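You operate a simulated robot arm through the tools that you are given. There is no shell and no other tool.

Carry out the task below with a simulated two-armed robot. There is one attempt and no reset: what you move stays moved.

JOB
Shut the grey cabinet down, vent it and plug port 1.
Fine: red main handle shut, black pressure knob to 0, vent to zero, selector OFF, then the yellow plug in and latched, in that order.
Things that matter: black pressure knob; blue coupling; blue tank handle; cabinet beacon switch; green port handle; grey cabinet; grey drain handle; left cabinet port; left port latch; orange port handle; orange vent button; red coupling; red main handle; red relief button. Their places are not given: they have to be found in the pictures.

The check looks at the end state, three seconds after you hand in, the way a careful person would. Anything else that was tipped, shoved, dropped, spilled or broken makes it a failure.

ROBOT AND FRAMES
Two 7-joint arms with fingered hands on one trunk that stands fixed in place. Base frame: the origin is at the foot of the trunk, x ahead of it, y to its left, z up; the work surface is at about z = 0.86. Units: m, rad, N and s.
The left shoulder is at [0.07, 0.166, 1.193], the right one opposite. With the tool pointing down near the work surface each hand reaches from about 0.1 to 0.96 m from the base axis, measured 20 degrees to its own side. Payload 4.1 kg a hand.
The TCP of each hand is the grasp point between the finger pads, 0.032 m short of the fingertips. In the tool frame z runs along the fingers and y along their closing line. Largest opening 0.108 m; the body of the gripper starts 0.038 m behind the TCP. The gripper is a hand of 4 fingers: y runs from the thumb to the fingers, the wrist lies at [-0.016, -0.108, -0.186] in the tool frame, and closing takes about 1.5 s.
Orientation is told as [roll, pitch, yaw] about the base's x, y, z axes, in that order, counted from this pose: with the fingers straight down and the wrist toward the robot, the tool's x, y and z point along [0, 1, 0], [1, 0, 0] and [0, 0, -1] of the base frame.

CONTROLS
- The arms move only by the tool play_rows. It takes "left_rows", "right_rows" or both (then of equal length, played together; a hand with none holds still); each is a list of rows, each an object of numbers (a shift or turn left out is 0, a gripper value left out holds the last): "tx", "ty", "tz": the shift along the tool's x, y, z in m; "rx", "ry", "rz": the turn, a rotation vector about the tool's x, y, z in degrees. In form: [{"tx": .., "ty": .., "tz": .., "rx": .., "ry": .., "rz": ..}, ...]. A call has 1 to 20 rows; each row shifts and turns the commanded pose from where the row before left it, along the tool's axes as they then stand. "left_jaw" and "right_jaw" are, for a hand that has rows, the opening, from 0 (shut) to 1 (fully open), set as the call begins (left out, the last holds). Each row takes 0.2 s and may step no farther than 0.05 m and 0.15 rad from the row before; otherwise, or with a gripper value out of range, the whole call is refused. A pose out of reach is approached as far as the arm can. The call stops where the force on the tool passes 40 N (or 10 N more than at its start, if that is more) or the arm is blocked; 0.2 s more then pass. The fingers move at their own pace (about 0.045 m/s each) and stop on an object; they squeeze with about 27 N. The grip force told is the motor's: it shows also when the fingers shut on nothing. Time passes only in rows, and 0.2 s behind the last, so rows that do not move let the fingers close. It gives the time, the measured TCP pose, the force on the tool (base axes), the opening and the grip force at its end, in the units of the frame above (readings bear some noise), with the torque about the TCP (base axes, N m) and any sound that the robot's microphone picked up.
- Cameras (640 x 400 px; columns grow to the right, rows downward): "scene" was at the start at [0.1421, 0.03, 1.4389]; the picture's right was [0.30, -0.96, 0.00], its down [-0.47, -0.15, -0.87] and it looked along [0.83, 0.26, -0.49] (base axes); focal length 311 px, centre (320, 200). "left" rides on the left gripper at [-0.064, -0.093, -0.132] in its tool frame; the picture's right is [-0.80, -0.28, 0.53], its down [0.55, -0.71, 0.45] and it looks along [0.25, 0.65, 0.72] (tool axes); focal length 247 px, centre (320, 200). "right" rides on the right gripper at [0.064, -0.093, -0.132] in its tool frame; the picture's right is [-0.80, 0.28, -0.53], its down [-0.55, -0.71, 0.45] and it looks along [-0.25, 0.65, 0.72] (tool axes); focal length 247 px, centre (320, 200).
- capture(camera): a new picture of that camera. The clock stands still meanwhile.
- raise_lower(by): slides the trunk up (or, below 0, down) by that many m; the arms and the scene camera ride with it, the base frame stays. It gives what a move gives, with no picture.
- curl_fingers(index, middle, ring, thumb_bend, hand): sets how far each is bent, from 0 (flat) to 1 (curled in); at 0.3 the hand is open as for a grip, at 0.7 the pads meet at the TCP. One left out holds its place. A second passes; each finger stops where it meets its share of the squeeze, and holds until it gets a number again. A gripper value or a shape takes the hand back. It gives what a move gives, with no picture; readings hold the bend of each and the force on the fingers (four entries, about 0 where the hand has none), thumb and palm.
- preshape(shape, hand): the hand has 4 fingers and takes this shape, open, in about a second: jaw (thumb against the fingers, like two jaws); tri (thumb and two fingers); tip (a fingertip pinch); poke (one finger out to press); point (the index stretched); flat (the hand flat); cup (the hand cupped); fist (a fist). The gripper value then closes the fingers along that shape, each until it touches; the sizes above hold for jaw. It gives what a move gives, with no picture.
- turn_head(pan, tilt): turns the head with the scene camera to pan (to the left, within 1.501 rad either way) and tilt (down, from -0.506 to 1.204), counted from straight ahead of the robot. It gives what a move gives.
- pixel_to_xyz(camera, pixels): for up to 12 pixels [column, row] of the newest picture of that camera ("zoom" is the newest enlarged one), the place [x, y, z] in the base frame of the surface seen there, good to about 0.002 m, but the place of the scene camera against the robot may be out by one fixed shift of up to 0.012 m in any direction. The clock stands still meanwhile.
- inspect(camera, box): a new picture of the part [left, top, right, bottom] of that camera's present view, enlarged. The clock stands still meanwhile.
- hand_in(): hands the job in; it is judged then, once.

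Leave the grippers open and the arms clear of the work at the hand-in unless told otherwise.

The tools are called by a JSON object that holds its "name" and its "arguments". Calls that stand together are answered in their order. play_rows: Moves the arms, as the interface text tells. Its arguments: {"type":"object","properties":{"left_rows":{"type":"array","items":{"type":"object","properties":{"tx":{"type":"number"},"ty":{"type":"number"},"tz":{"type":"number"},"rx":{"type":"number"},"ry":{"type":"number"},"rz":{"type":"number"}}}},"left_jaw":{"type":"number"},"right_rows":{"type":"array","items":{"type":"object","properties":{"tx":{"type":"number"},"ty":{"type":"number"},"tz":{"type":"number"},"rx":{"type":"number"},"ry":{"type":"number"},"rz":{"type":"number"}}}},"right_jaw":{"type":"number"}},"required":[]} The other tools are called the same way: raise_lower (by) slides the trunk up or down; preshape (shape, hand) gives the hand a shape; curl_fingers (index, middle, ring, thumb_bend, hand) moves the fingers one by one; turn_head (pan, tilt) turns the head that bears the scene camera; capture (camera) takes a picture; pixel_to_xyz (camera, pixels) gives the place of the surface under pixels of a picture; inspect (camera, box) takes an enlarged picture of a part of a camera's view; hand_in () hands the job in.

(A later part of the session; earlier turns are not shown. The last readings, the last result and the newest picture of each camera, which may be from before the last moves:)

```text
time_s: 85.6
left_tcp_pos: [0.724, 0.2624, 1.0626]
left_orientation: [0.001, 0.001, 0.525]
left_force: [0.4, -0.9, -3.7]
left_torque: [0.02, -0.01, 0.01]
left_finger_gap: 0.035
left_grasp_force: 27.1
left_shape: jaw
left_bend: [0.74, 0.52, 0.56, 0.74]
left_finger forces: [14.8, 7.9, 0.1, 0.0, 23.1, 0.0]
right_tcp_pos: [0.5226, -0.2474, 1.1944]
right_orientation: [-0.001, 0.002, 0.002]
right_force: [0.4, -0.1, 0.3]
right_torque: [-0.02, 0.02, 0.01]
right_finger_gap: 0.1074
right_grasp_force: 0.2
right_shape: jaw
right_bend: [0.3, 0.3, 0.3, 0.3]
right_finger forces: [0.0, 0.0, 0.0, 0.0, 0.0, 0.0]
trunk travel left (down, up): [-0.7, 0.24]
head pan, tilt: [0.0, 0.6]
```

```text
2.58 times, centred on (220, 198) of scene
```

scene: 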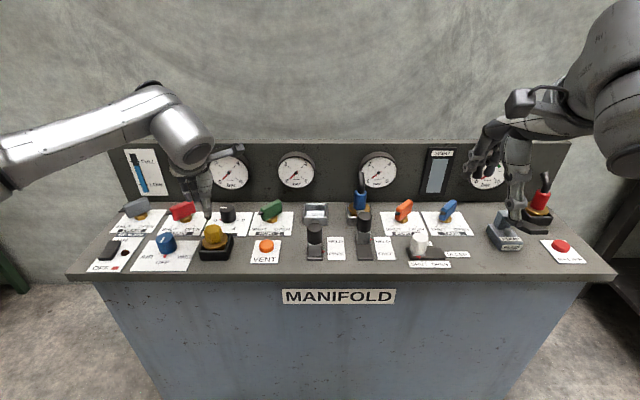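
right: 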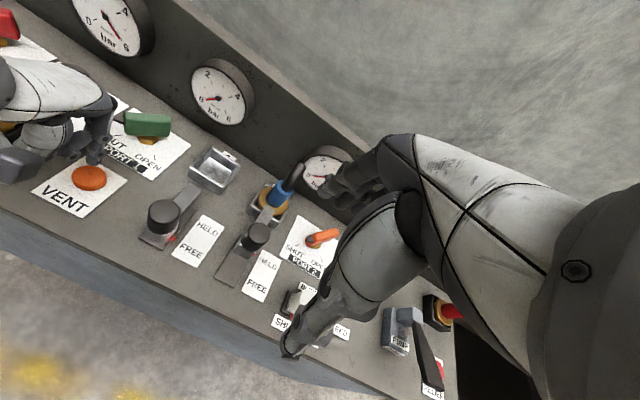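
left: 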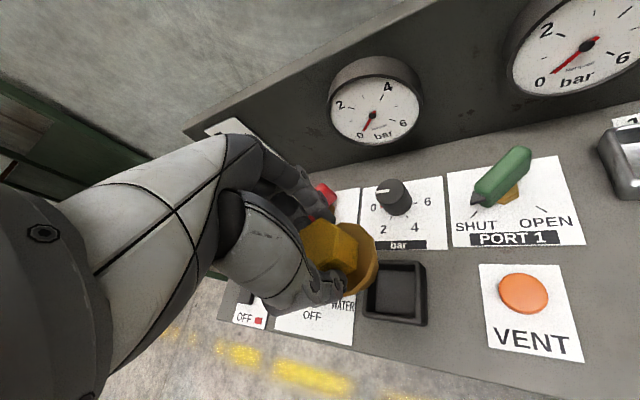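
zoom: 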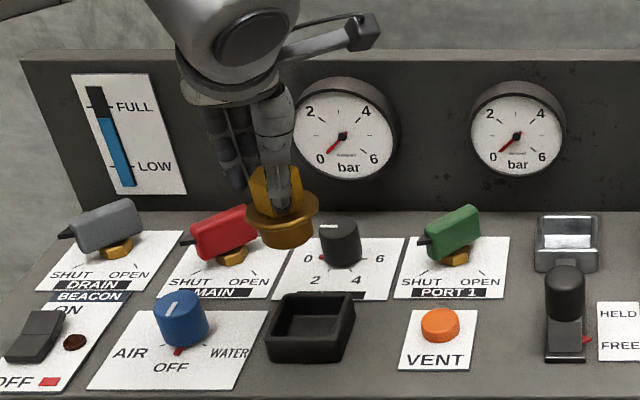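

The plug came out cleanly: it has a short brass cylinder under the flange. Now I carry it at height to above port 1 at (0.860, 0.0125).

{"name": "play_rows", "arguments": {"left_rows": [{"tx": -0.02, "ty": -0.0005}, {"tx": -0.04, "ty": -0.0011}, {"tx": -0.04, "ty": -0.0011}, {"tx": -0.04, "ty": -0.0011}, {"tx": -0.04, "ty": -0.0011}, {"tx": -0.04, "ty": -0.0011}, {"tx": -0.04, "ty": -0.0011}, {"tx": -0.0245, "ty": -0.0006}, {}, {}]}}

{"name": "capture", "arguments": {"camera": "left"}}

{"name": "capture", "arguments": {"camera": "scene"}}

{"name": "capture", "arguments": {"camera": "right"}}

```text
time_s: 87.8
left_tcp_pos: [0.8603, 0.0096, 1.0634]
left_orientation: [0.0, -0.002, 0.521]
left_force: [-0.1, -0.5, -2.9]
left_torque: [0.01, 0.0, 0.02]
left_finger_gap: 0.0347
left_grasp_force: 27.1
left_shape: jaw
left_bend: [0.74, 0.52, 0.56, 0.74]
left_finger forces: [15.3, 8.0, 0.1, 0.0, 22.8, 0.0]
right_tcp_pos: [0.5226, -0.248, 1.1917]
right_orientation: [-0.001, 0.001, 0.002]
right_force: [0.4, -0.2, 0.1]
right_torque: [0.01, 0.01, 0.0]
right_finger_gap: 0.1077
right_grasp_force: 0.1
right_shape: jaw
right_bend: [0.3, 0.3, 0.3, 0.3]
right_finger forces: [0.0, 0.0, 0.0, 0.1, 0.1, 0.1]
trunk travel left (down, up): [-0.7, 0.24]
head pan, tilt: [0.0, 0.6]
```

```text
taken
```

left: 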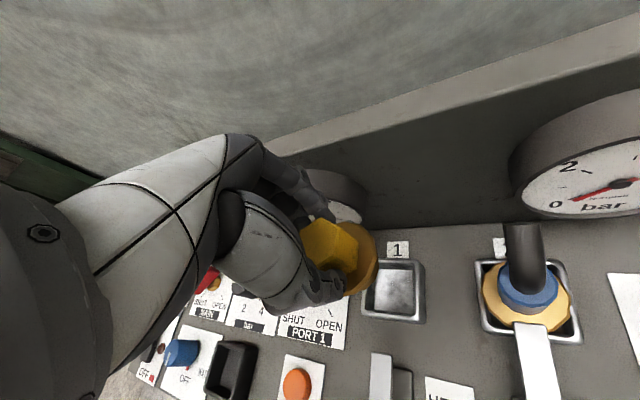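

```text
taken
```

scene: 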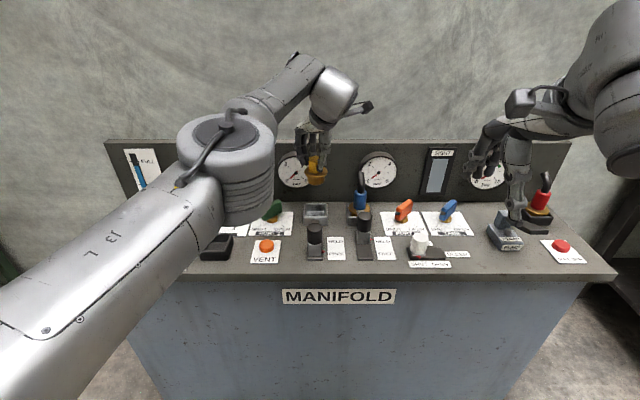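

```text
taken
```

right: 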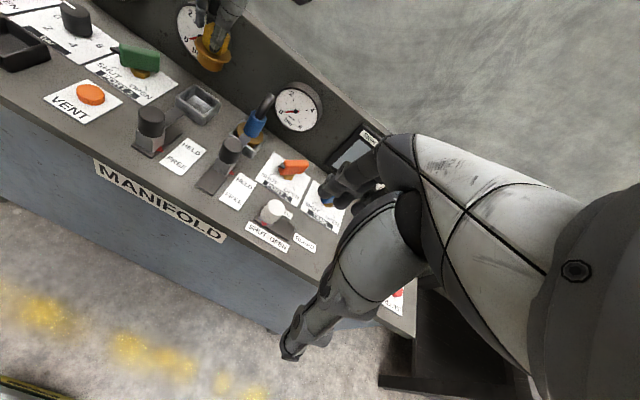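

Reached. The left camera now sees port 1 near (392,290) and the held plug. I zoom and measure both.

{"name": "inspect", "arguments": {"camera": "left", "box": [340, 235, 450, 340]}}

{"name": "pixel_to_xyz", "arguments": {"camera": "zoom", "pixels": [[140, 100], [485, 100], [485, 330], [140, 330], [300, 200], [400, 200], [350, 250], [250, 150], [330, 150], [430, 250], [320, 290], [200, 300]]}}

```text
3.81 times, centred on (395, 288) of left
```

zoom: 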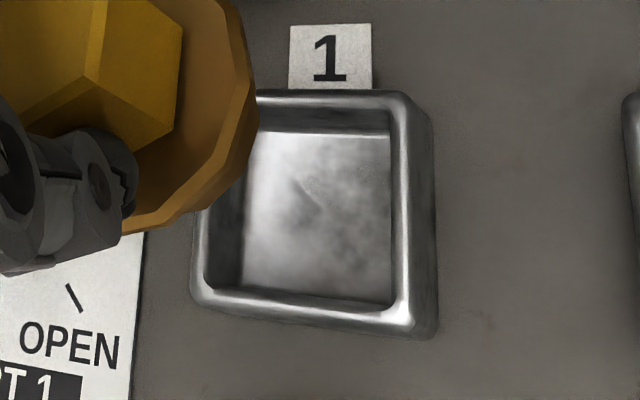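

```text
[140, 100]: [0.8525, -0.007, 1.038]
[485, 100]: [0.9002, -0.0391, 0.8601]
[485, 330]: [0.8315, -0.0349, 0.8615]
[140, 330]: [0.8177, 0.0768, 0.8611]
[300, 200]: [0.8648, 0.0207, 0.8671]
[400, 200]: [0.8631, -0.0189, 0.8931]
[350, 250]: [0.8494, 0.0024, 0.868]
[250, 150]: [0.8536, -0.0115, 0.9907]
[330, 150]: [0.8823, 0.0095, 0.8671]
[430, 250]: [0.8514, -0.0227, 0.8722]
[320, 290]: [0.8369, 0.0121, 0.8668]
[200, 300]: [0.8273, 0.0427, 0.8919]
```

I query more points along the port's rim edges.

{"name": "pixel_to_xyz", "arguments": {"camera": "zoom", "pixels": [[198, 260], [206, 260], [215, 260], [394, 260], [402, 260], [410, 260], [330, 97], [330, 107], [330, 115], [300, 296], [300, 304], [300, 312]]}}

{"name": "pixel_to_xyz", "arguments": {"camera": "zoom", "pixels": [[95, 75], [180, 20], [175, 120], [100, 150], [255, 120], [245, 180], [180, 225], [210, 10], [235, 60], [60, 20], [248, 100], [130, 225]]}}

```text
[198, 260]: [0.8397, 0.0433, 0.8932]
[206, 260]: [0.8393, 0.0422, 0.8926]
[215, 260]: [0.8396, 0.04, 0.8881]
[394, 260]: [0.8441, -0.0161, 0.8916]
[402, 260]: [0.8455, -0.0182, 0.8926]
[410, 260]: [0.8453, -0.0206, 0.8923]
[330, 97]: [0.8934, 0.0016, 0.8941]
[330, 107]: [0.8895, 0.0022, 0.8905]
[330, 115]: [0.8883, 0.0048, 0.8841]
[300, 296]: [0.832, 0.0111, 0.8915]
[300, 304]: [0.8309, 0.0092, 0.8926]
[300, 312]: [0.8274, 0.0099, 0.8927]
```

```text
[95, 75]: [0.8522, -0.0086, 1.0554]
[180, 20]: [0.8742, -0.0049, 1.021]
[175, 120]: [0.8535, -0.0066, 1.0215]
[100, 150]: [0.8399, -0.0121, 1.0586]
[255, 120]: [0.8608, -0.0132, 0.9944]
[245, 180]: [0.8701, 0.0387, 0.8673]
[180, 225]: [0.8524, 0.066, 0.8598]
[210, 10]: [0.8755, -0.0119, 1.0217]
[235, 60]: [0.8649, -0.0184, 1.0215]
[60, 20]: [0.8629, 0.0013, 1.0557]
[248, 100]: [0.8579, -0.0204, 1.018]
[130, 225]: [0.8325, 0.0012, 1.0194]
```

Port centre refined to (0.8605, 0.0122). Now I measure the held plug precisely with a zoom on it.

{"name": "inspect", "arguments": {"camera": "left", "box": [290, 190, 390, 310]}}

{"name": "inspect", "arguments": {"camera": "right", "box": [170, 0, 270, 110]}}

```text
3.33 times, centred on (340, 250) of left
```

zoom: 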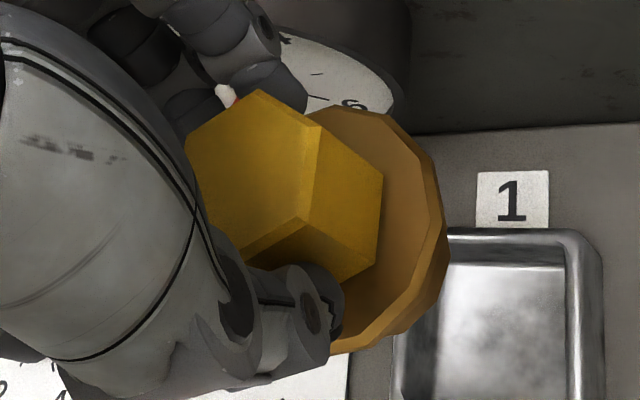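

```text
3.64 times, centred on (220, 55) of right
```

zoom: 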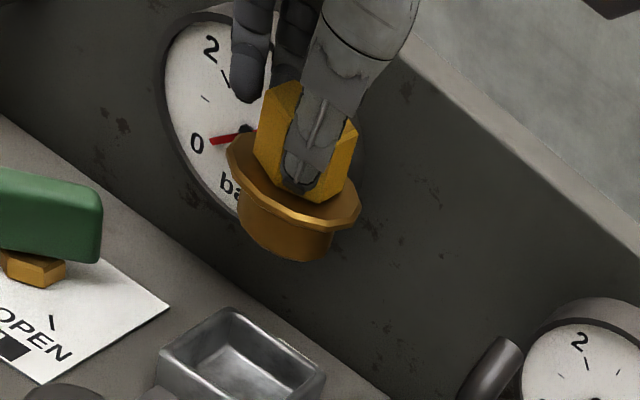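

I re-take the left zoom and query the hex-top vertices and flange edge points.

{"name": "inspect", "arguments": {"camera": "left", "box": [290, 190, 390, 310]}}

{"name": "pixel_to_xyz", "arguments": {"camera": "zoom", "pixels": [[257, 93], [316, 131], [298, 214], [190, 142], [440, 230], [425, 190], [412, 158], [380, 115], [395, 322], [345, 345], [425, 270], [330, 108]]}}

```text
3.33 times, centred on (340, 250) of left
```

zoom: 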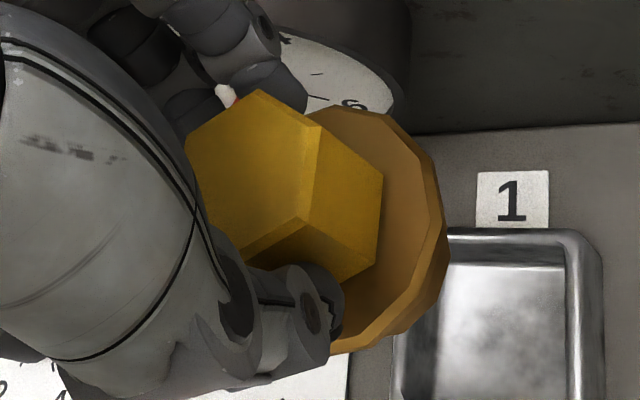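

```text
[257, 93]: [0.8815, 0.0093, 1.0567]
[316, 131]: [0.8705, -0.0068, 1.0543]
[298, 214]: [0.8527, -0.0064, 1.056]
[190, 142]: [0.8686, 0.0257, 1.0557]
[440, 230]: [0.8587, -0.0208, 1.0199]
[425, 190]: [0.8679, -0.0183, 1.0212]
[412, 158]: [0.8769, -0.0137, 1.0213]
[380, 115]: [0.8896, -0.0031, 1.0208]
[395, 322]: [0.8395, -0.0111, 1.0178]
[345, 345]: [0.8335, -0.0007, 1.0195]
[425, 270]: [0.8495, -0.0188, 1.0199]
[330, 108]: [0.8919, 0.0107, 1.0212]
```

The plug centre is (0.8615, 0.0093) and the port centre (0.8605, 0.0122), so I shift by about 3 mm. I then descend 0.085 m so the plug hovers just above the rim, and re-check.

{"name": "play_rows", "arguments": {"left_rows": [{"tx": 0.003, "ty": 0.0006}, {"tz": 0.03}, {"tz": 0.03}, {"tz": 0.025}, {}, {}]}}

{"name": "capture", "arguments": {"camera": "left"}}

{"name": "inspect", "arguments": {"camera": "scene", "box": [270, 140, 390, 270]}}

{"name": "inspect", "arguments": {"camera": "right", "box": [130, 20, 270, 150]}}

```text
time_s: 89.2
left_tcp_pos: [0.8602, 0.0141, 0.9772]
left_orientation: [0.001, -0.003, 0.525]
left_force: [-1.6, -0.5, -3.5]
left_torque: [-0.05, 0.0, -0.02]
left_finger_gap: 0.0348
left_grasp_force: 27.5
left_shape: jaw
left_bend: [0.74, 0.52, 0.56, 0.74]
left_finger forces: [15.2, 7.8, 0.0, 0.0, 22.9, 0.0]
right_tcp_pos: [0.5229, -0.2483, 1.192]
right_orientation: [0.001, 0.0, 0.002]
right_force: [-0.5, -0.9, -0.7]
right_torque: [-0.03, 0.02, -0.02]
right_finger_gap: 0.1075
right_grasp_force: 0.1
right_shape: jaw
right_bend: [0.3, 0.3, 0.3, 0.3]
right_finger forces: [0.0, 0.0, 0.0, 0.0, 0.0, 0.0]
trunk travel left (down, up): [-0.7, 0.24]
head pan, tilt: [0.0, 0.6]
```

```text
taken
```

left: 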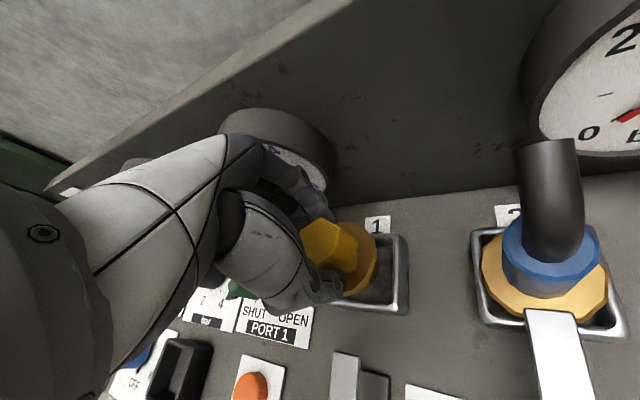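

```text
3.08 times, centred on (330, 205) of scene
```

zoom: 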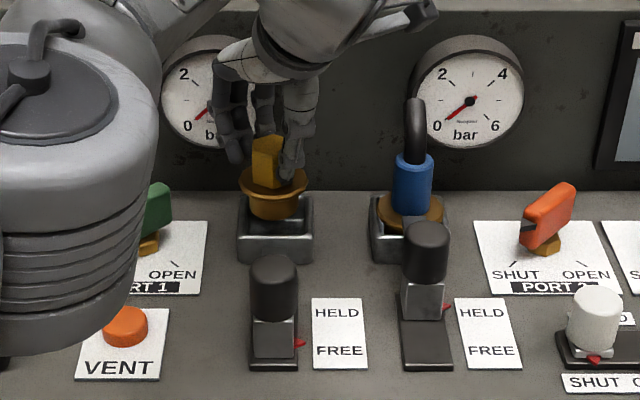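

```text
3.08 times, centred on (200, 85) of right
```

zoom: 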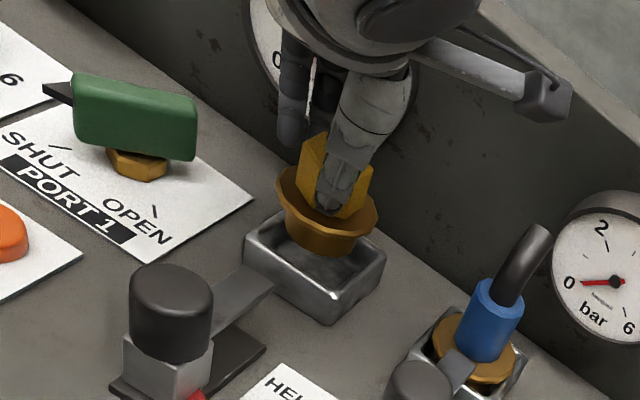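

The plug hovers over the port. I check that the left elbow is high enough, and measure the plug against the port again.

{"name": "capture", "arguments": {"camera": "scene"}}

{"name": "inspect", "arguments": {"camera": "left", "box": [310, 200, 430, 330]}}

```text
taken
```

scene: 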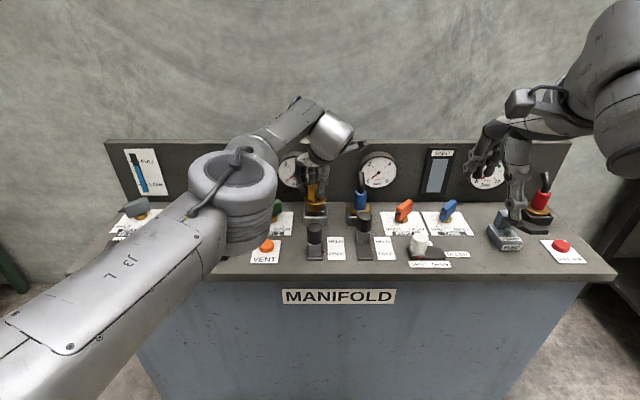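

```text
3.08 times, centred on (370, 265) of left
```

zoom: 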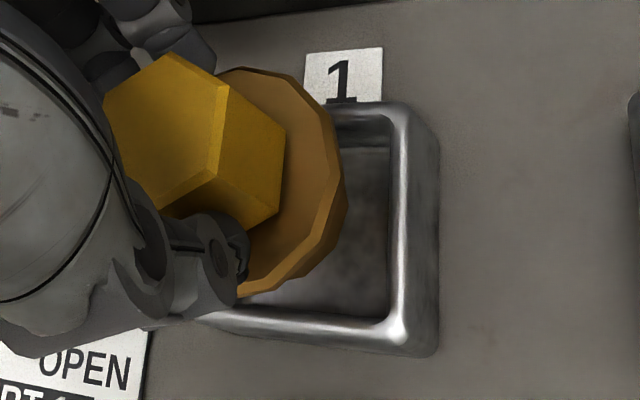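

{"name": "pixel_to_xyz", "arguments": {"camera": "zoom", "pixels": [[170, 57], [221, 92], [206, 170], [338, 190], [325, 140], [300, 95], [318, 240], [280, 280], [394, 200], [402, 200], [370, 110], [340, 325]]}}

{"name": "pixel_to_xyz", "arguments": {"camera": "scene", "pixels": [[240, 222], [245, 240], [230, 235], [220, 265], [255, 210], [215, 240]]}}

```text
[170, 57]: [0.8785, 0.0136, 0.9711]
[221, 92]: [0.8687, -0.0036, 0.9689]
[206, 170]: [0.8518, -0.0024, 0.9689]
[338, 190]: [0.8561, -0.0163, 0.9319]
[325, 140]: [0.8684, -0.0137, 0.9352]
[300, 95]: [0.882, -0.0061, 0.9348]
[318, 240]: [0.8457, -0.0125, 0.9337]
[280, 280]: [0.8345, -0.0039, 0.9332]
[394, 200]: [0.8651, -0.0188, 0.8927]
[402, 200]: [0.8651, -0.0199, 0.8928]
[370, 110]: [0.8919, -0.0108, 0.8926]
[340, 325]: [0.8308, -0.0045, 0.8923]
```

```text
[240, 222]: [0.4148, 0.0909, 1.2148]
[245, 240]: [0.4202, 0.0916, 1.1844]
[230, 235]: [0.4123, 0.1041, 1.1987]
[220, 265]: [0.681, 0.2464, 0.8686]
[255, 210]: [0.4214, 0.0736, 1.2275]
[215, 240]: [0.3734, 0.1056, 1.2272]
```

The plug centre (0.860, 0.0133) is within about 1 mm of the port centre, and the elbow is high and clear. I lower it the remaining 0.034 m gently.

{"name": "play_rows", "arguments": {"left_rows": [{"tx": -0.001}, {"tz": 0.008}, {"tz": 0.008}, {"tz": 0.008}, {"tz": 0.006}, {}]}}

{"name": "inspect", "arguments": {"camera": "right", "box": [130, 20, 270, 150]}}

```text
time_s: 90.6
left_tcp_pos: [0.8531, 0.0107, 0.9475]
left_orientation: [0.013, 0.011, 0.512]
left_force: [4.0, -0.1, -4.0]
left_torque: [-0.02, -0.27, 0.0]
left_finger_gap: 0.0345
left_grasp_force: 27.7
left_shape: jaw
left_bend: [0.74, 0.52, 0.56, 0.75]
left_finger forces: [17.7, 9.0, 0.0, 0.1, 21.9, 0.1]
left hand out of reach, approached as far as the arm can: row 4, 5
right_tcp_pos: [0.5235, -0.2473, 1.192]
right_orientation: [-0.001, 0.003, 0.002]
right_force: [0.3, -0.3, 0.4]
right_torque: [0.02, 0.03, -0.01]
right_finger_gap: 0.1078
right_grasp_force: 0.2
right_shape: jaw
right_bend: [0.3, 0.3, 0.3, 0.3]
right_finger forces: [0.1, 0.0, 0.0, 0.0, 0.0, 0.1]
trunk travel left (down, up): [-0.7, 0.24]
head pan, tilt: [0.0, 0.6]
```

```text
3.08 times, centred on (200, 85) of right
```

zoom: 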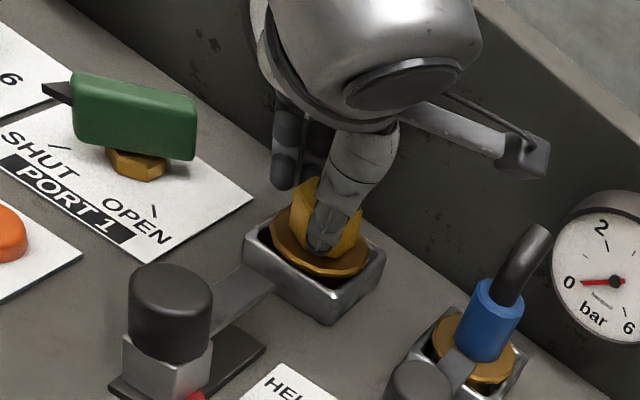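

The arm ran into a joint limit near yaw 30°, so the hand drifted about 7 mm in −x, though the plug is already inside the pocket. I raise a little, turn the hand clockwise by about 18° to get away from the limit, and look at the pose.

{"name": "play_rows", "arguments": {"left_rows": [{"tz": -0.006}, {"tz": -0.006, "rz": 3}, {"rz": 5}, {"rz": 5}, {"rz": 5}, {}]}}

{"name": "inspect", "arguments": {"camera": "right", "box": [130, 20, 270, 150]}}

```text
time_s: 92.0
left_tcp_pos: [0.8585, 0.0147, 0.9607]
left_orientation: [0.001, 0.0, 0.207]
left_force: [-0.6, -0.3, -3.0]
left_torque: [0.01, 0.02, -0.01]
left_finger_gap: 0.0343
left_grasp_force: 27.1
left_shape: jaw
left_bend: [0.74, 0.52, 0.56, 0.74]
left_finger forces: [15.7, 8.2, 0.0, 0.0, 23.3, 0.1]
right_tcp_pos: [0.5217, -0.2484, 1.1928]
right_orientation: [-0.001, 0.002, 0.001]
right_force: [-0.1, 0.0, -0.2]
right_torque: [0.01, -0.02, 0.03]
right_finger_gap: 0.1074
right_grasp_force: 0.1
right_shape: jaw
right_bend: [0.3, 0.3, 0.3, 0.3]
right_finger forces: [0.0, 0.1, 0.0, 0.1, 0.0, 0.0]
trunk travel left (down, up): [-0.7, 0.24]
head pan, tilt: [0.0, 0.6]
```

```text
3.08 times, centred on (200, 85) of right
```

zoom: 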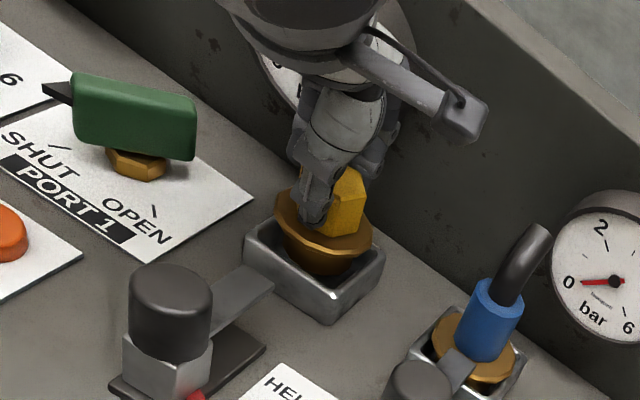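

The hand is level and free again at yaw 12°. I measure the plug against the port once more.

{"name": "capture", "arguments": {"camera": "left"}}

{"name": "inspect", "arguments": {"camera": "left", "box": [300, 180, 420, 310]}}

```text
taken
```

left: 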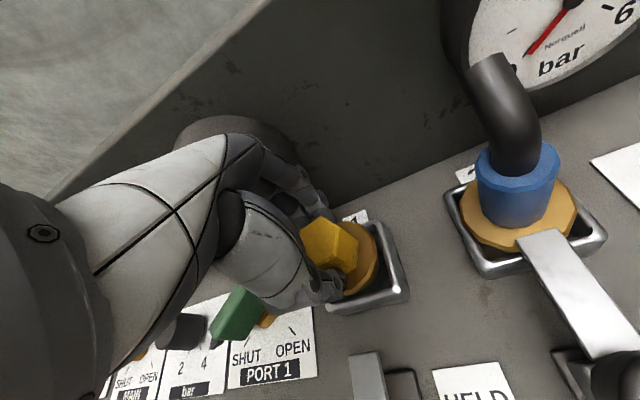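

```text
3.08 times, centred on (360, 245) of left
```

zoom: 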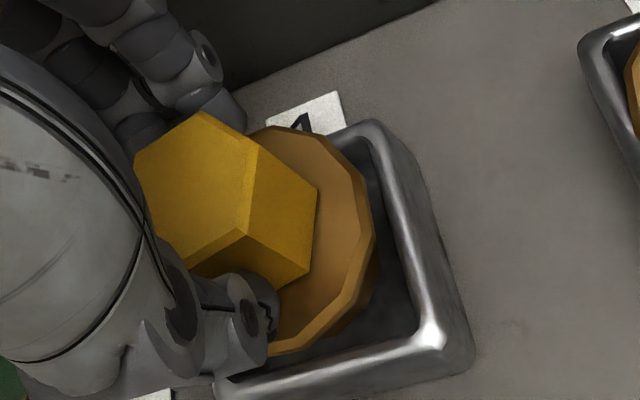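

{"name": "pixel_to_xyz", "arguments": {"camera": "zoom", "pixels": [[203, 116], [254, 152], [240, 230], [138, 158], [370, 235], [358, 190], [335, 150], [350, 290], [310, 330], [415, 260], [405, 200], [425, 335]]}}

```text
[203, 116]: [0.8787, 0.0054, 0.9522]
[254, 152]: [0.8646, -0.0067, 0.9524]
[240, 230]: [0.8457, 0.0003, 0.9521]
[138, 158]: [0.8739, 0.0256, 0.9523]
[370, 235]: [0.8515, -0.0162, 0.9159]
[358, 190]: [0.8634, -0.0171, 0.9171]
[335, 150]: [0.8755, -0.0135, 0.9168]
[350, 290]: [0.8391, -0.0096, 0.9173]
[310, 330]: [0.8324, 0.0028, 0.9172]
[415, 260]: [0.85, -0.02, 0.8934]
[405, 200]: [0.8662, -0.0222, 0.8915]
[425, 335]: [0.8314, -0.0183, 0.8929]
```

The plug centre is (0.8602, 0.0123), which matches the port centre. I descend the last 0.016 m in small steps.

{"name": "play_rows", "arguments": {"left_rows": [{"tz": 0.004}, {"tz": 0.004}, {"tz": 0.004}, {"tz": 0.003}, {}]}}

{"name": "inspect", "arguments": {"camera": "right", "box": [130, 20, 270, 150]}}

```text
time_s: 93.2
left_tcp_pos: [0.86, 0.0146, 0.9453]
left_orientation: [0.0, -0.002, 0.21]
left_force: [0.2, -0.2, -3.5]
left_torque: [-0.03, 0.02, 0.04]
left_finger_gap: 0.0345
left_grasp_force: 26.6
left_shape: jaw
left_bend: [0.74, 0.52, 0.56, 0.74]
left_finger forces: [15.7, 8.3, 0.0, 0.0, 23.3, 0.0]
right_tcp_pos: [0.5233, -0.2487, 1.1928]
right_orientation: [0.0, 0.003, 0.001]
right_force: [0.2, -1.0, -0.5]
right_torque: [0.0, 0.01, 0.04]
right_finger_gap: 0.1076
right_grasp_force: 0.1
right_shape: jaw
right_bend: [0.3, 0.3, 0.3, 0.3]
right_finger forces: [0.1, 0.0, 0.0, 0.0, 0.0, 0.0]
trunk travel left (down, up): [-0.7, 0.24]
head pan, tilt: [0.0, 0.6]
```

```text
3.08 times, centred on (200, 85) of right
```

zoom: 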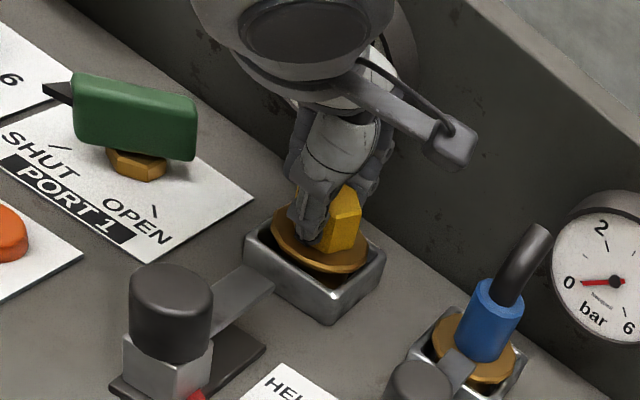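

The force still shows the plug's full weight (−3.5 N), so it isn't on the floor yet. I lower it further in 1.5 mm steps.

{"name": "play_rows", "arguments": {"left_rows": [{"tz": 0.0015}, {"tz": 0.0015}, {"tz": 0.0015}, {}]}}

```text
time_s: 94.2
left_tcp_pos: [0.858, 0.0139, 0.9438]
left_orientation: [0.0, -0.006, 0.212]
left_force: [2.0, -2.3, 11.0]
left_torque: [-0.03, -0.16, -0.01]
left_finger_gap: 0.0346
left_grasp_force: 26.9
left_shape: jaw
left_bend: [0.74, 0.52, 0.56, 0.75]
left_finger forces: [17.2, 9.6, 0.0, 0.0, 24.6, 0.0]
right_tcp_pos: [0.5199, -0.2473, 1.1932]
right_orientation: [0.0, -0.001, 0.001]
right_force: [-0.3, -0.7, 0.0]
right_torque: [0.03, 0.0, 0.0]
right_finger_gap: 0.1076
right_grasp_force: 0.1
right_shape: jaw
right_bend: [0.3, 0.3, 0.3, 0.3]
right_finger forces: [0.0, 0.0, 0.0, 0.0, 0.1, 0.0]
trunk travel left (down, up): [-0.7, 0.24]
head pan, tilt: [0.0, 0.6]
```

The force turned to +11 N at the same hand height as in the holder, so the plug is on the port floor. I relax the push by 1.5 mm and open the jaws.

{"name": "play_rows", "arguments": {"left_rows": [{"tz": -0.0015}, {}]}}

{"name": "play_rows", "arguments": {"left_rows": [{}, {}, {}, {}, {}, {}], "left_jaw": 0.6}}

{"name": "inspect", "arguments": {"camera": "left", "box": [290, 170, 420, 310]}}

{"name": "inspect", "arguments": {"camera": "right", "box": [130, 20, 270, 150]}}

```text
time_s: 94.8
left_tcp_pos: [0.859, 0.0144, 0.9432]
left_orientation: [0.0, -0.002, 0.21]
left_force: [2.0, -0.6, 8.2]
left_torque: [-0.01, -0.19, -0.03]
left_finger_gap: 0.0348
left_grasp_force: 26.7
left_shape: jaw
left_bend: [0.74, 0.52, 0.56, 0.75]
left_finger forces: [17.2, 9.5, 0.0, 0.1, 24.4, 0.1]
right_tcp_pos: [0.5213, -0.247, 1.193]
right_orientation: [0.0, 0.0, 0.001]
right_force: [-0.8, 1.2, -0.3]
right_torque: [-0.02, 0.01, -0.03]
right_finger_gap: 0.1076
right_grasp_force: 0.1
right_shape: jaw
right_bend: [0.3, 0.3, 0.3, 0.3]
right_finger forces: [0.1, 0.0, 0.1, 0.0, 0.0, 0.1]
trunk travel left (down, up): [-0.7, 0.24]
head pan, tilt: [0.0, 0.6]
```

```text
time_s: 96.2
left_tcp_pos: [0.858, 0.0139, 0.9441]
left_orientation: [0.001, -0.002, 0.212]
left_force: [-14.3, -0.6, -4.6]
left_torque: [-0.1, 0.04, 0.25]
left_finger_gap: 0.0597
left_grasp_force: 0.0
left_shape: jaw
left_bend: [0.28, 0.48, 0.38, 0.67]
left_finger forces: [0.0, 13.6, 0.0, 0.1, 0.0, 0.1]
right_tcp_pos: [0.5197, -0.2481, 1.1937]
right_orientation: [0.0, 0.001, 0.002]
right_force: [-0.4, 0.1, 0.8]
right_torque: [0.0, -0.02, -0.03]
right_finger_gap: 0.1077
right_grasp_force: 0.0
right_shape: jaw
right_bend: [0.3, 0.3, 0.3, 0.3]
right_finger forces: [0.1, 0.0, 0.0, 0.0, 0.1, 0.0]
trunk travel left (down, up): [-0.7, 0.24]
head pan, tilt: [0.0, 0.6]
```

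```text
2.86 times, centred on (355, 240) of left
```

zoom: 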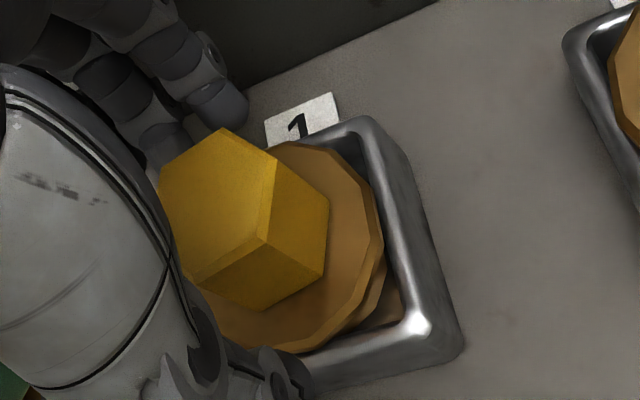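

```text
3.08 times, centred on (200, 85) of right
```

zoom: 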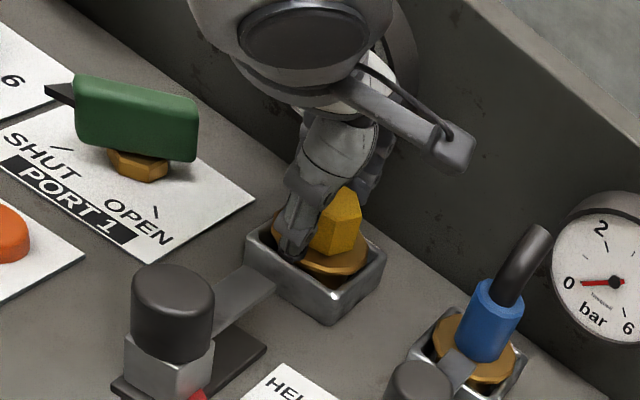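

The jaws opened, but the middle finger pushes outward on the back panel with about 14 N. I ease the hand back 8 mm to relieve it, then lift straight up.

{"name": "play_rows", "arguments": {"left_rows": [{"ty": -0.004, "tx": 0.0009}, {"ty": -0.004, "tx": 0.0009}, {}]}}

{"name": "inspect", "arguments": {"camera": "right", "box": [130, 20, 270, 150]}}

```text
time_s: 97.0
left_tcp_pos: [0.8517, 0.0136, 0.9416]
left_orientation: [0.001, -0.002, 0.21]
left_force: [0.9, 0.3, -0.3]
left_torque: [0.03, 0.0, 0.02]
left_finger_gap: 0.0646
left_grasp_force: 0.0
left_shape: jaw
left_bend: [0.28, 0.41, 0.38, 0.67]
left_finger forces: [0.1, 0.0, 0.0, 0.0, 0.0, 0.0]
right_tcp_pos: [0.5213, -0.2472, 1.1919]
right_orientation: [-0.001, -0.001, 0.001]
right_force: [-0.4, 0.3, 0.2]
right_torque: [0.0, -0.01, 0.02]
right_finger_gap: 0.1078
right_grasp_force: 0.1
right_shape: jaw
right_bend: [0.3, 0.3, 0.3, 0.3]
right_finger forces: [0.1, 0.0, 0.0, 0.1, 0.0, 0.1]
trunk travel left (down, up): [-0.7, 0.24]
head pan, tilt: [0.0, 0.6]
```

```text
3.08 times, centred on (200, 85) of right
```

zoom: 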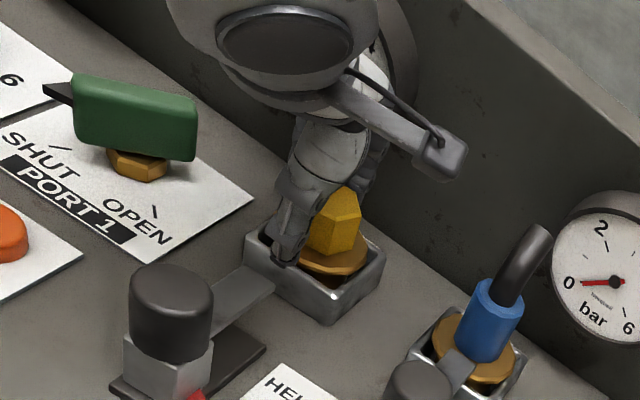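

The force is gone and the plug stands in the port. Now I lift the hand straight up and step back to view it.

{"name": "play_rows", "arguments": {"left_rows": [{"tz": -0.02}, {"tz": -0.03}, {"tz": -0.04}, {"tz": -0.03, "ty": -0.02}, {"ty": -0.04}, {"ty": -0.04}, {"ty": -0.04}, {}]}}

{"name": "capture", "arguments": {"camera": "left"}}

{"name": "inspect", "arguments": {"camera": "right", "box": [130, 40, 270, 170]}}

{"name": "inspect", "arguments": {"camera": "scene", "box": [280, 160, 400, 270]}}

```text
time_s: 98.8
left_tcp_pos: [0.7127, -0.0148, 1.0606]
left_orientation: [0.0, -0.002, 0.211]
left_force: [0.3, -0.2, -0.1]
left_torque: [0.03, 0.01, 0.01]
left_finger_gap: 0.0647
left_grasp_force: 0.0
left_shape: jaw
left_bend: [0.28, 0.41, 0.38, 0.67]
left_finger forces: [0.0, 0.1, 0.1, 0.0, 0.1, 0.1]
right_tcp_pos: [0.5218, -0.2473, 1.1925]
right_orientation: [0.001, 0.002, 0.001]
right_force: [0.3, 0.0, 0.4]
right_torque: [0.0, 0.01, -0.01]
right_finger_gap: 0.1076
right_grasp_force: 0.1
right_shape: jaw
right_bend: [0.3, 0.3, 0.3, 0.3]
right_finger forces: [0.0, 0.0, 0.0, 0.0, 0.0, 0.0]
trunk travel left (down, up): [-0.7, 0.24]
head pan, tilt: [0.0, 0.6]
```

```text
taken
```

left: 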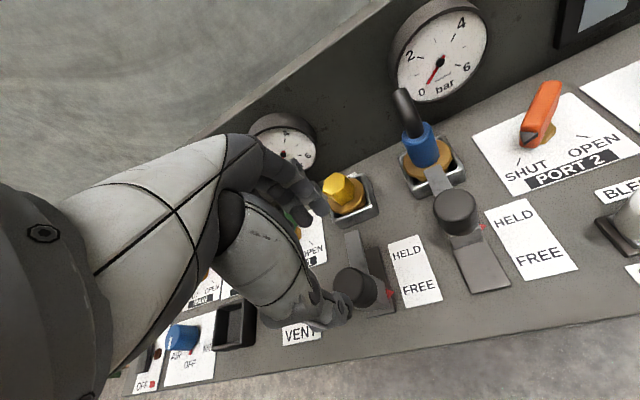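

```text
3.08 times, centred on (200, 105) of right
```

zoom: 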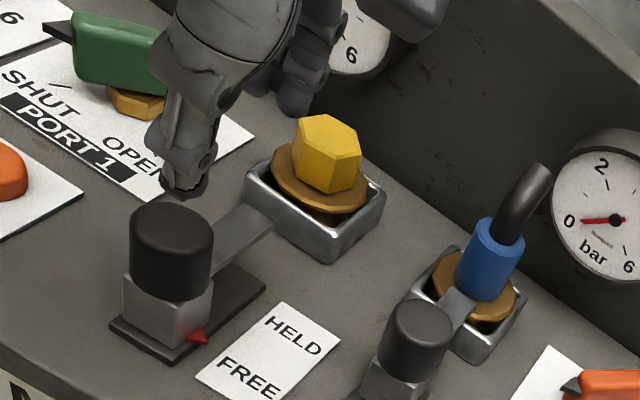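

```text
3.64 times, centred on (340, 215) of scene
```

zoom: 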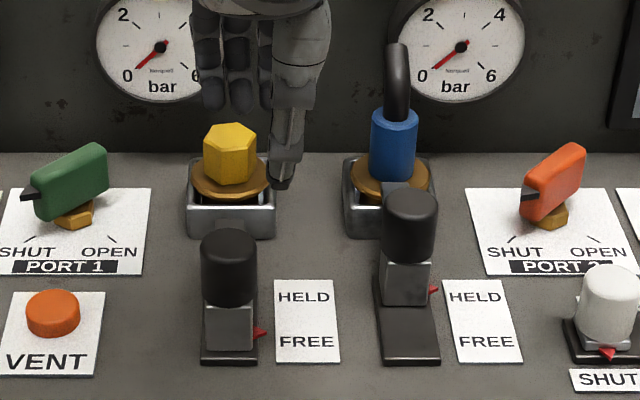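

The plug stands in port 1. I measure its height and centre before latching.

{"name": "inspect", "arguments": {"camera": "left", "box": [300, 150, 400, 250]}}

{"name": "pixel_to_xyz", "arguments": {"camera": "zoom", "pixels": [[150, 100], [185, 145], [140, 140], [240, 180], [225, 235], [260, 170], [150, 260], [310, 255], [190, 285], [255, 100], [220, 360], [170, 225]]}}

```text
4.00 times, centred on (350, 200) of left
```

zoom: 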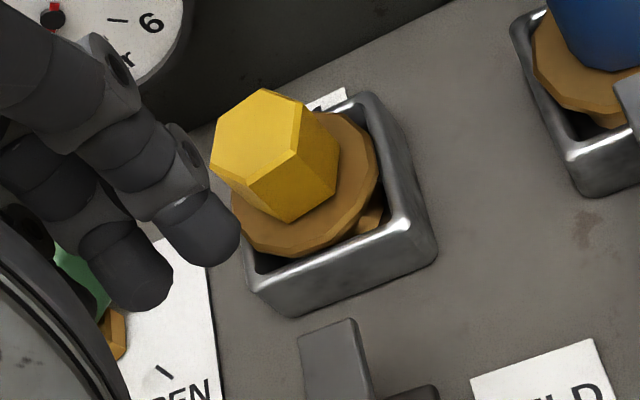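

```text
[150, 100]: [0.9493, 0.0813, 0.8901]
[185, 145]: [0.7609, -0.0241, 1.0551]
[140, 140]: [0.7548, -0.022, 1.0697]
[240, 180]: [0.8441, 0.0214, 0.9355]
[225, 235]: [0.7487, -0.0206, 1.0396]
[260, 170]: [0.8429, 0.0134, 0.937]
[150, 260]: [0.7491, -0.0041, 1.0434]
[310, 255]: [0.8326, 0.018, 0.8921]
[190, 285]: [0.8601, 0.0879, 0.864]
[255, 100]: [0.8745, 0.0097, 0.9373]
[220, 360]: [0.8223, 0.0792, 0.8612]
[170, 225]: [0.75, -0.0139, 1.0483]
```

The hex top is at z 0.937, exactly as it sat in its holder, so it is fully down. I check its centre via the hex vertices.

{"name": "pixel_to_xyz", "arguments": {"camera": "zoom", "pixels": [[262, 93], [299, 110], [291, 158], [246, 180], [215, 152], [223, 112], [374, 165], [355, 215], [290, 252], [375, 130], [240, 225], [340, 117]]}}

```text
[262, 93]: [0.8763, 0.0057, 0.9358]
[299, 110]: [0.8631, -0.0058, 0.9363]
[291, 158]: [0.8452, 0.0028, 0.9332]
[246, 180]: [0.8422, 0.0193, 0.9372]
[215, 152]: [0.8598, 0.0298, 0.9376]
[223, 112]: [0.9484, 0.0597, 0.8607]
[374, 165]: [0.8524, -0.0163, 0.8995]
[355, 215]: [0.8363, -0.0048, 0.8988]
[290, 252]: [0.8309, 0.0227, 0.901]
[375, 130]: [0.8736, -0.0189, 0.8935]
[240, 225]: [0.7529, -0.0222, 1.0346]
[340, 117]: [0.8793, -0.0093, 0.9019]
```

The plug centre is (0.860, 0.0122), well seated. Now the latch: I shape the left hand to poke and place it in front of the left latch knob (at about (0.712, 0.0137)), square to the slide.

{"name": "preshape", "arguments": {"shape": "poke", "hand": "left"}}

{"name": "play_rows", "arguments": {"left_rows": [{"ty": -0.0253, "tx": 0.02}, {"ty": -0.0253, "tx": 0.02}, {"rz": 6.05}, {"rz": 6.05}, {"ty": -0.005}, {}]}}

{"name": "capture", "arguments": {"camera": "left"}}

{"name": "inspect", "arguments": {"camera": "right", "box": [80, 40, 240, 200]}}

```text
time_s: 99.7
left_tcp_pos: [0.712, -0.0146, 1.062]
left_orientation: [-0.001, -0.002, 0.213]
left_force: [0.1, -1.0, 0.2]
left_torque: [-0.01, 0.0, 0.02]
left_finger_gap: 0.0
left_grasp_force: 0.0
left_shape: poke
left_bend: [0.7, 0.7, 0.99, 1.0]
left_finger forces: [0.1, 0.1, 0.1, 0.1, 0.1, 0.1]
right_tcp_pos: [0.521, -0.2481, 1.1912]
right_orientation: [0.0, 0.001, 0.002]
right_force: [-0.4, 0.6, 0.0]
right_torque: [-0.02, 0.0, 0.01]
right_finger_gap: 0.1079
right_grasp_force: 0.0
right_shape: jaw
right_bend: [0.3, 0.3, 0.3, 0.3]
right_finger forces: [0.0, 0.0, 0.1, 0.1, 0.0, 0.0]
trunk travel left (down, up): [-0.7, 0.24]
head pan, tilt: [0.0, 0.6]
```

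```text
time_s: 101.1
left_tcp_pos: [0.6515, 0.0135, 1.0619]
left_orientation: [0.003, -0.001, 0.0]
left_force: [-0.5, 0.6, 0.1]
left_torque: [-0.02, 0.02, -0.03]
left_finger_gap: 0.0
left_grasp_force: 0.0
left_shape: poke
left_bend: [0.7, 0.7, 0.99, 1.0]
left_finger forces: [0.0, 0.0, 0.0, 0.1, 0.0, 0.0]
right_tcp_pos: [0.5219, -0.2475, 1.1922]
right_orientation: [-0.002, 0.003, 0.001]
right_force: [0.7, -0.2, 0.5]
right_torque: [-0.02, 0.02, 0.01]
right_finger_gap: 0.1078
right_grasp_force: 0.0
right_shape: jaw
right_bend: [0.3, 0.3, 0.3, 0.3]
right_finger forces: [0.1, 0.0, 0.1, 0.1, 0.0, 0.1]
trunk travel left (down, up): [-0.7, 0.24]
head pan, tilt: [0.0, 0.6]
```

```text
taken
```

left: 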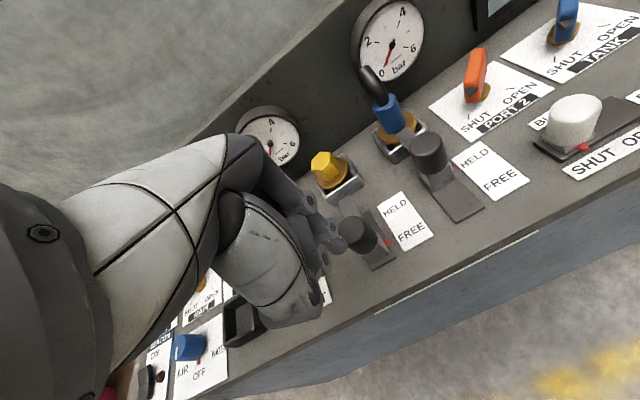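

```text
2.50 times, centred on (160, 120) of right
```

zoom: 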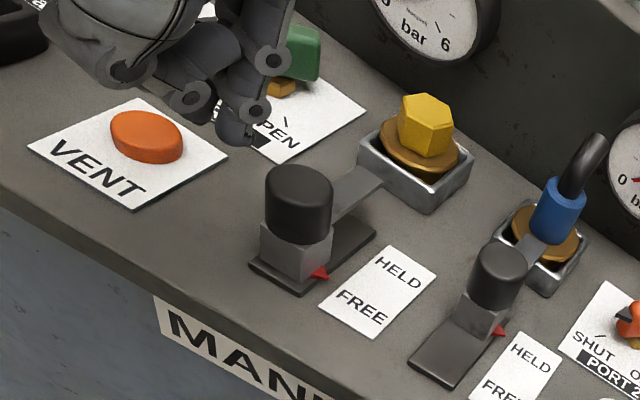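

I measure the latch knob and its base in the right zoom to get its exact centre and height.

{"name": "pixel_to_xyz", "arguments": {"camera": "zoom", "pixels": [[268, 175], [330, 190], [298, 170], [300, 205], [265, 210], [295, 255], [265, 270], [330, 250], [375, 175], [345, 200], [320, 272], [480, 250]]}}

{"name": "pixel_to_xyz", "arguments": {"camera": "zoom", "pixels": [[497, 245], [474, 260], [520, 262], [495, 270], [500, 332], [540, 240], [550, 230], [484, 300], [440, 370], [368, 230]]}}

```text
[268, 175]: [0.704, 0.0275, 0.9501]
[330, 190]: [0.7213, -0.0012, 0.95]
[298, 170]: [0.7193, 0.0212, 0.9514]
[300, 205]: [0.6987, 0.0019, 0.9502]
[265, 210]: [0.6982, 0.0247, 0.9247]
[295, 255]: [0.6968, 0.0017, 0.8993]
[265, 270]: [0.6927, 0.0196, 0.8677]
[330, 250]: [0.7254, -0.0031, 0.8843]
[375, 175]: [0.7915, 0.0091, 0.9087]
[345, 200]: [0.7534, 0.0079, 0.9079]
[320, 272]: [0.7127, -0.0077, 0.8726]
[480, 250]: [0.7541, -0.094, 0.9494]
```

```text
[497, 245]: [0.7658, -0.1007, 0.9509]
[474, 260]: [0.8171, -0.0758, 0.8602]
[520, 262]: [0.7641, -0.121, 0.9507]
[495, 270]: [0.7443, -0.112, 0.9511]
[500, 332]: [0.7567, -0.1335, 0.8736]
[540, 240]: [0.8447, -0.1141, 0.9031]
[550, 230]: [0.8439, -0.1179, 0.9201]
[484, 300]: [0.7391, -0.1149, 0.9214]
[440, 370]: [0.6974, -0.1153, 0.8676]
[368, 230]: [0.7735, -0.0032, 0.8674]
```

The left latch knob centre is (0.7115, 0.0125), with its top at 0.951. Compared with the right latch, the travel to HELD is about 0.044 m. I lower the fingertips in front of the knob.

{"name": "play_rows", "arguments": {"left_rows": [{"tz": 0.03}, {"tz": 0.03}, {"tz": 0.03}, {"tz": 0.028}, {}]}}

{"name": "inspect", "arguments": {"camera": "right", "box": [80, 40, 240, 200]}}

{"name": "inspect", "arguments": {"camera": "scene", "box": [260, 180, 380, 280]}}

```text
time_s: 102.3
left_tcp_pos: [0.6508, 0.015, 0.9447]
left_orientation: [0.001, 0.0, 0.0]
left_force: [-0.2, -0.5, -0.1]
left_torque: [0.03, -0.01, 0.01]
left_finger_gap: 0.0
left_grasp_force: 0.1
left_shape: poke
left_bend: [0.7, 0.7, 0.99, 1.0]
left_finger forces: [0.0, 0.1, 0.1, 0.0, 0.0, 0.0]
right_tcp_pos: [0.5217, -0.2465, 1.1918]
right_orientation: [-0.001, 0.0, 0.001]
right_force: [0.9, 0.8, -0.4]
right_torque: [-0.01, -0.01, -0.01]
right_finger_gap: 0.1075
right_grasp_force: 0.0
right_shape: jaw
right_bend: [0.3, 0.3, 0.3, 0.3]
right_finger forces: [0.1, 0.1, 0.1, 0.0, 0.0, 0.0]
trunk travel left (down, up): [-0.7, 0.24]
head pan, tilt: [0.0, 0.6]
```

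```text
2.50 times, centred on (160, 120) of right
```

zoom: 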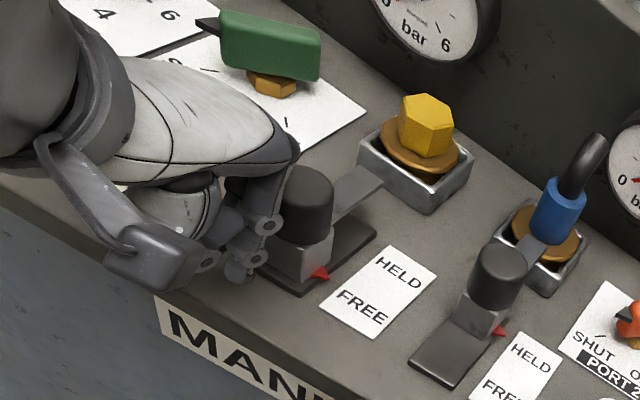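

```text
4.00 times, centred on (320, 230) of scene
```

zoom: 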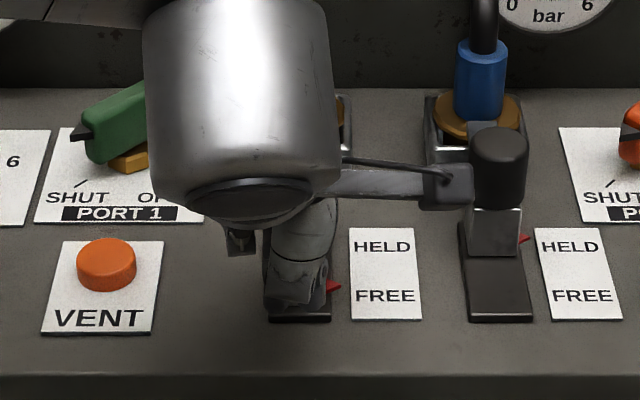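

The fingertips hang right in front of the latch knob. I push forward slowly and watch the force.

{"name": "play_rows", "arguments": {"left_rows": [{"ty": 0.02, "tx": -0.0015}, {"ty": 0.01}, {"ty": 0.006}, {"ty": 0.006}, {"ty": 0.006}]}}

{"name": "inspect", "arguments": {"camera": "right", "box": [80, 40, 240, 200]}}

```text
time_s: 103.5
left_tcp_pos: [0.6987, 0.0131, 0.9444]
left_orientation: [0.0, -0.002, 0.0]
left_force: [-0.3, -0.9, 0.4]
left_torque: [0.01, 0.02, 0.0]
left_finger_gap: 0.0001
left_grasp_force: 0.0
left_shape: poke
left_bend: [0.7, 0.7, 0.99, 1.0]
left_finger forces: [0.1, 0.1, 0.0, 0.0, 0.1, 0.0]
right_tcp_pos: [0.5205, -0.2478, 1.1932]
right_orientation: [0.0, 0.0, 0.003]
right_force: [0.3, -1.0, 0.2]
right_torque: [0.05, -0.03, 0.0]
right_finger_gap: 0.1077
right_grasp_force: 0.0
right_shape: jaw
right_bend: [0.3, 0.3, 0.3, 0.3]
right_finger forces: [0.0, 0.0, 0.0, 0.0, 0.0, 0.1]
trunk travel left (down, up): [-0.7, 0.24]
head pan, tilt: [0.0, 0.6]
```

```text
2.50 times, centred on (160, 120) of right
```

zoom: 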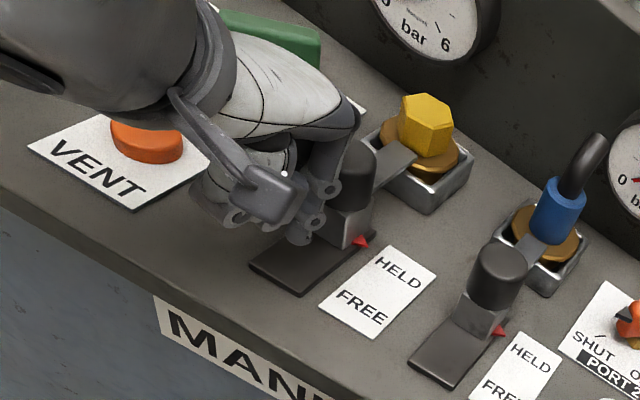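

The latch slides along with the fingers and its pointer is nearing HELD. I continue until it reaches the stop.

{"name": "play_rows", "arguments": {"left_rows": [{"ty": 0.005}, {"ty": 0.005}, {"ty": 0.004}, {}]}}

{"name": "inspect", "arguments": {"camera": "right", "box": [80, 40, 240, 200]}}

```text
time_s: 104.5
left_tcp_pos: [0.7095, 0.0115, 0.9478]
left_orientation: [0.001, -0.004, -0.001]
left_force: [-10.7, 3.1, 12.1]
left_torque: [0.1, -0.44, 0.2]
left_finger_gap: 0.0002
left_grasp_force: 0.1
left_shape: poke
left_bend: [0.7, 0.7, 0.99, 1.0]
left_finger forces: [0.0, 16.0, 0.1, 0.1, 0.0, 0.0]
right_tcp_pos: [0.5183, -0.2476, 1.1941]
right_orientation: [0.0, -0.003, 0.001]
right_force: [1.0, 0.0, -0.4]
right_torque: [0.02, 0.02, 0.02]
right_finger_gap: 0.1079
right_grasp_force: 0.1
right_shape: jaw
right_bend: [0.3, 0.3, 0.3, 0.3]
right_finger forces: [0.0, 0.0, 0.0, 0.0, 0.0, 0.1]
trunk travel left (down, up): [-0.7, 0.24]
head pan, tilt: [0.0, 0.6]
```

```text
2.50 times, centred on (160, 120) of right
```

zoom: 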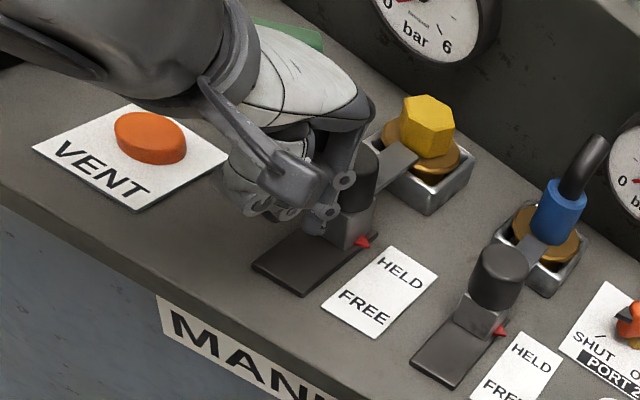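

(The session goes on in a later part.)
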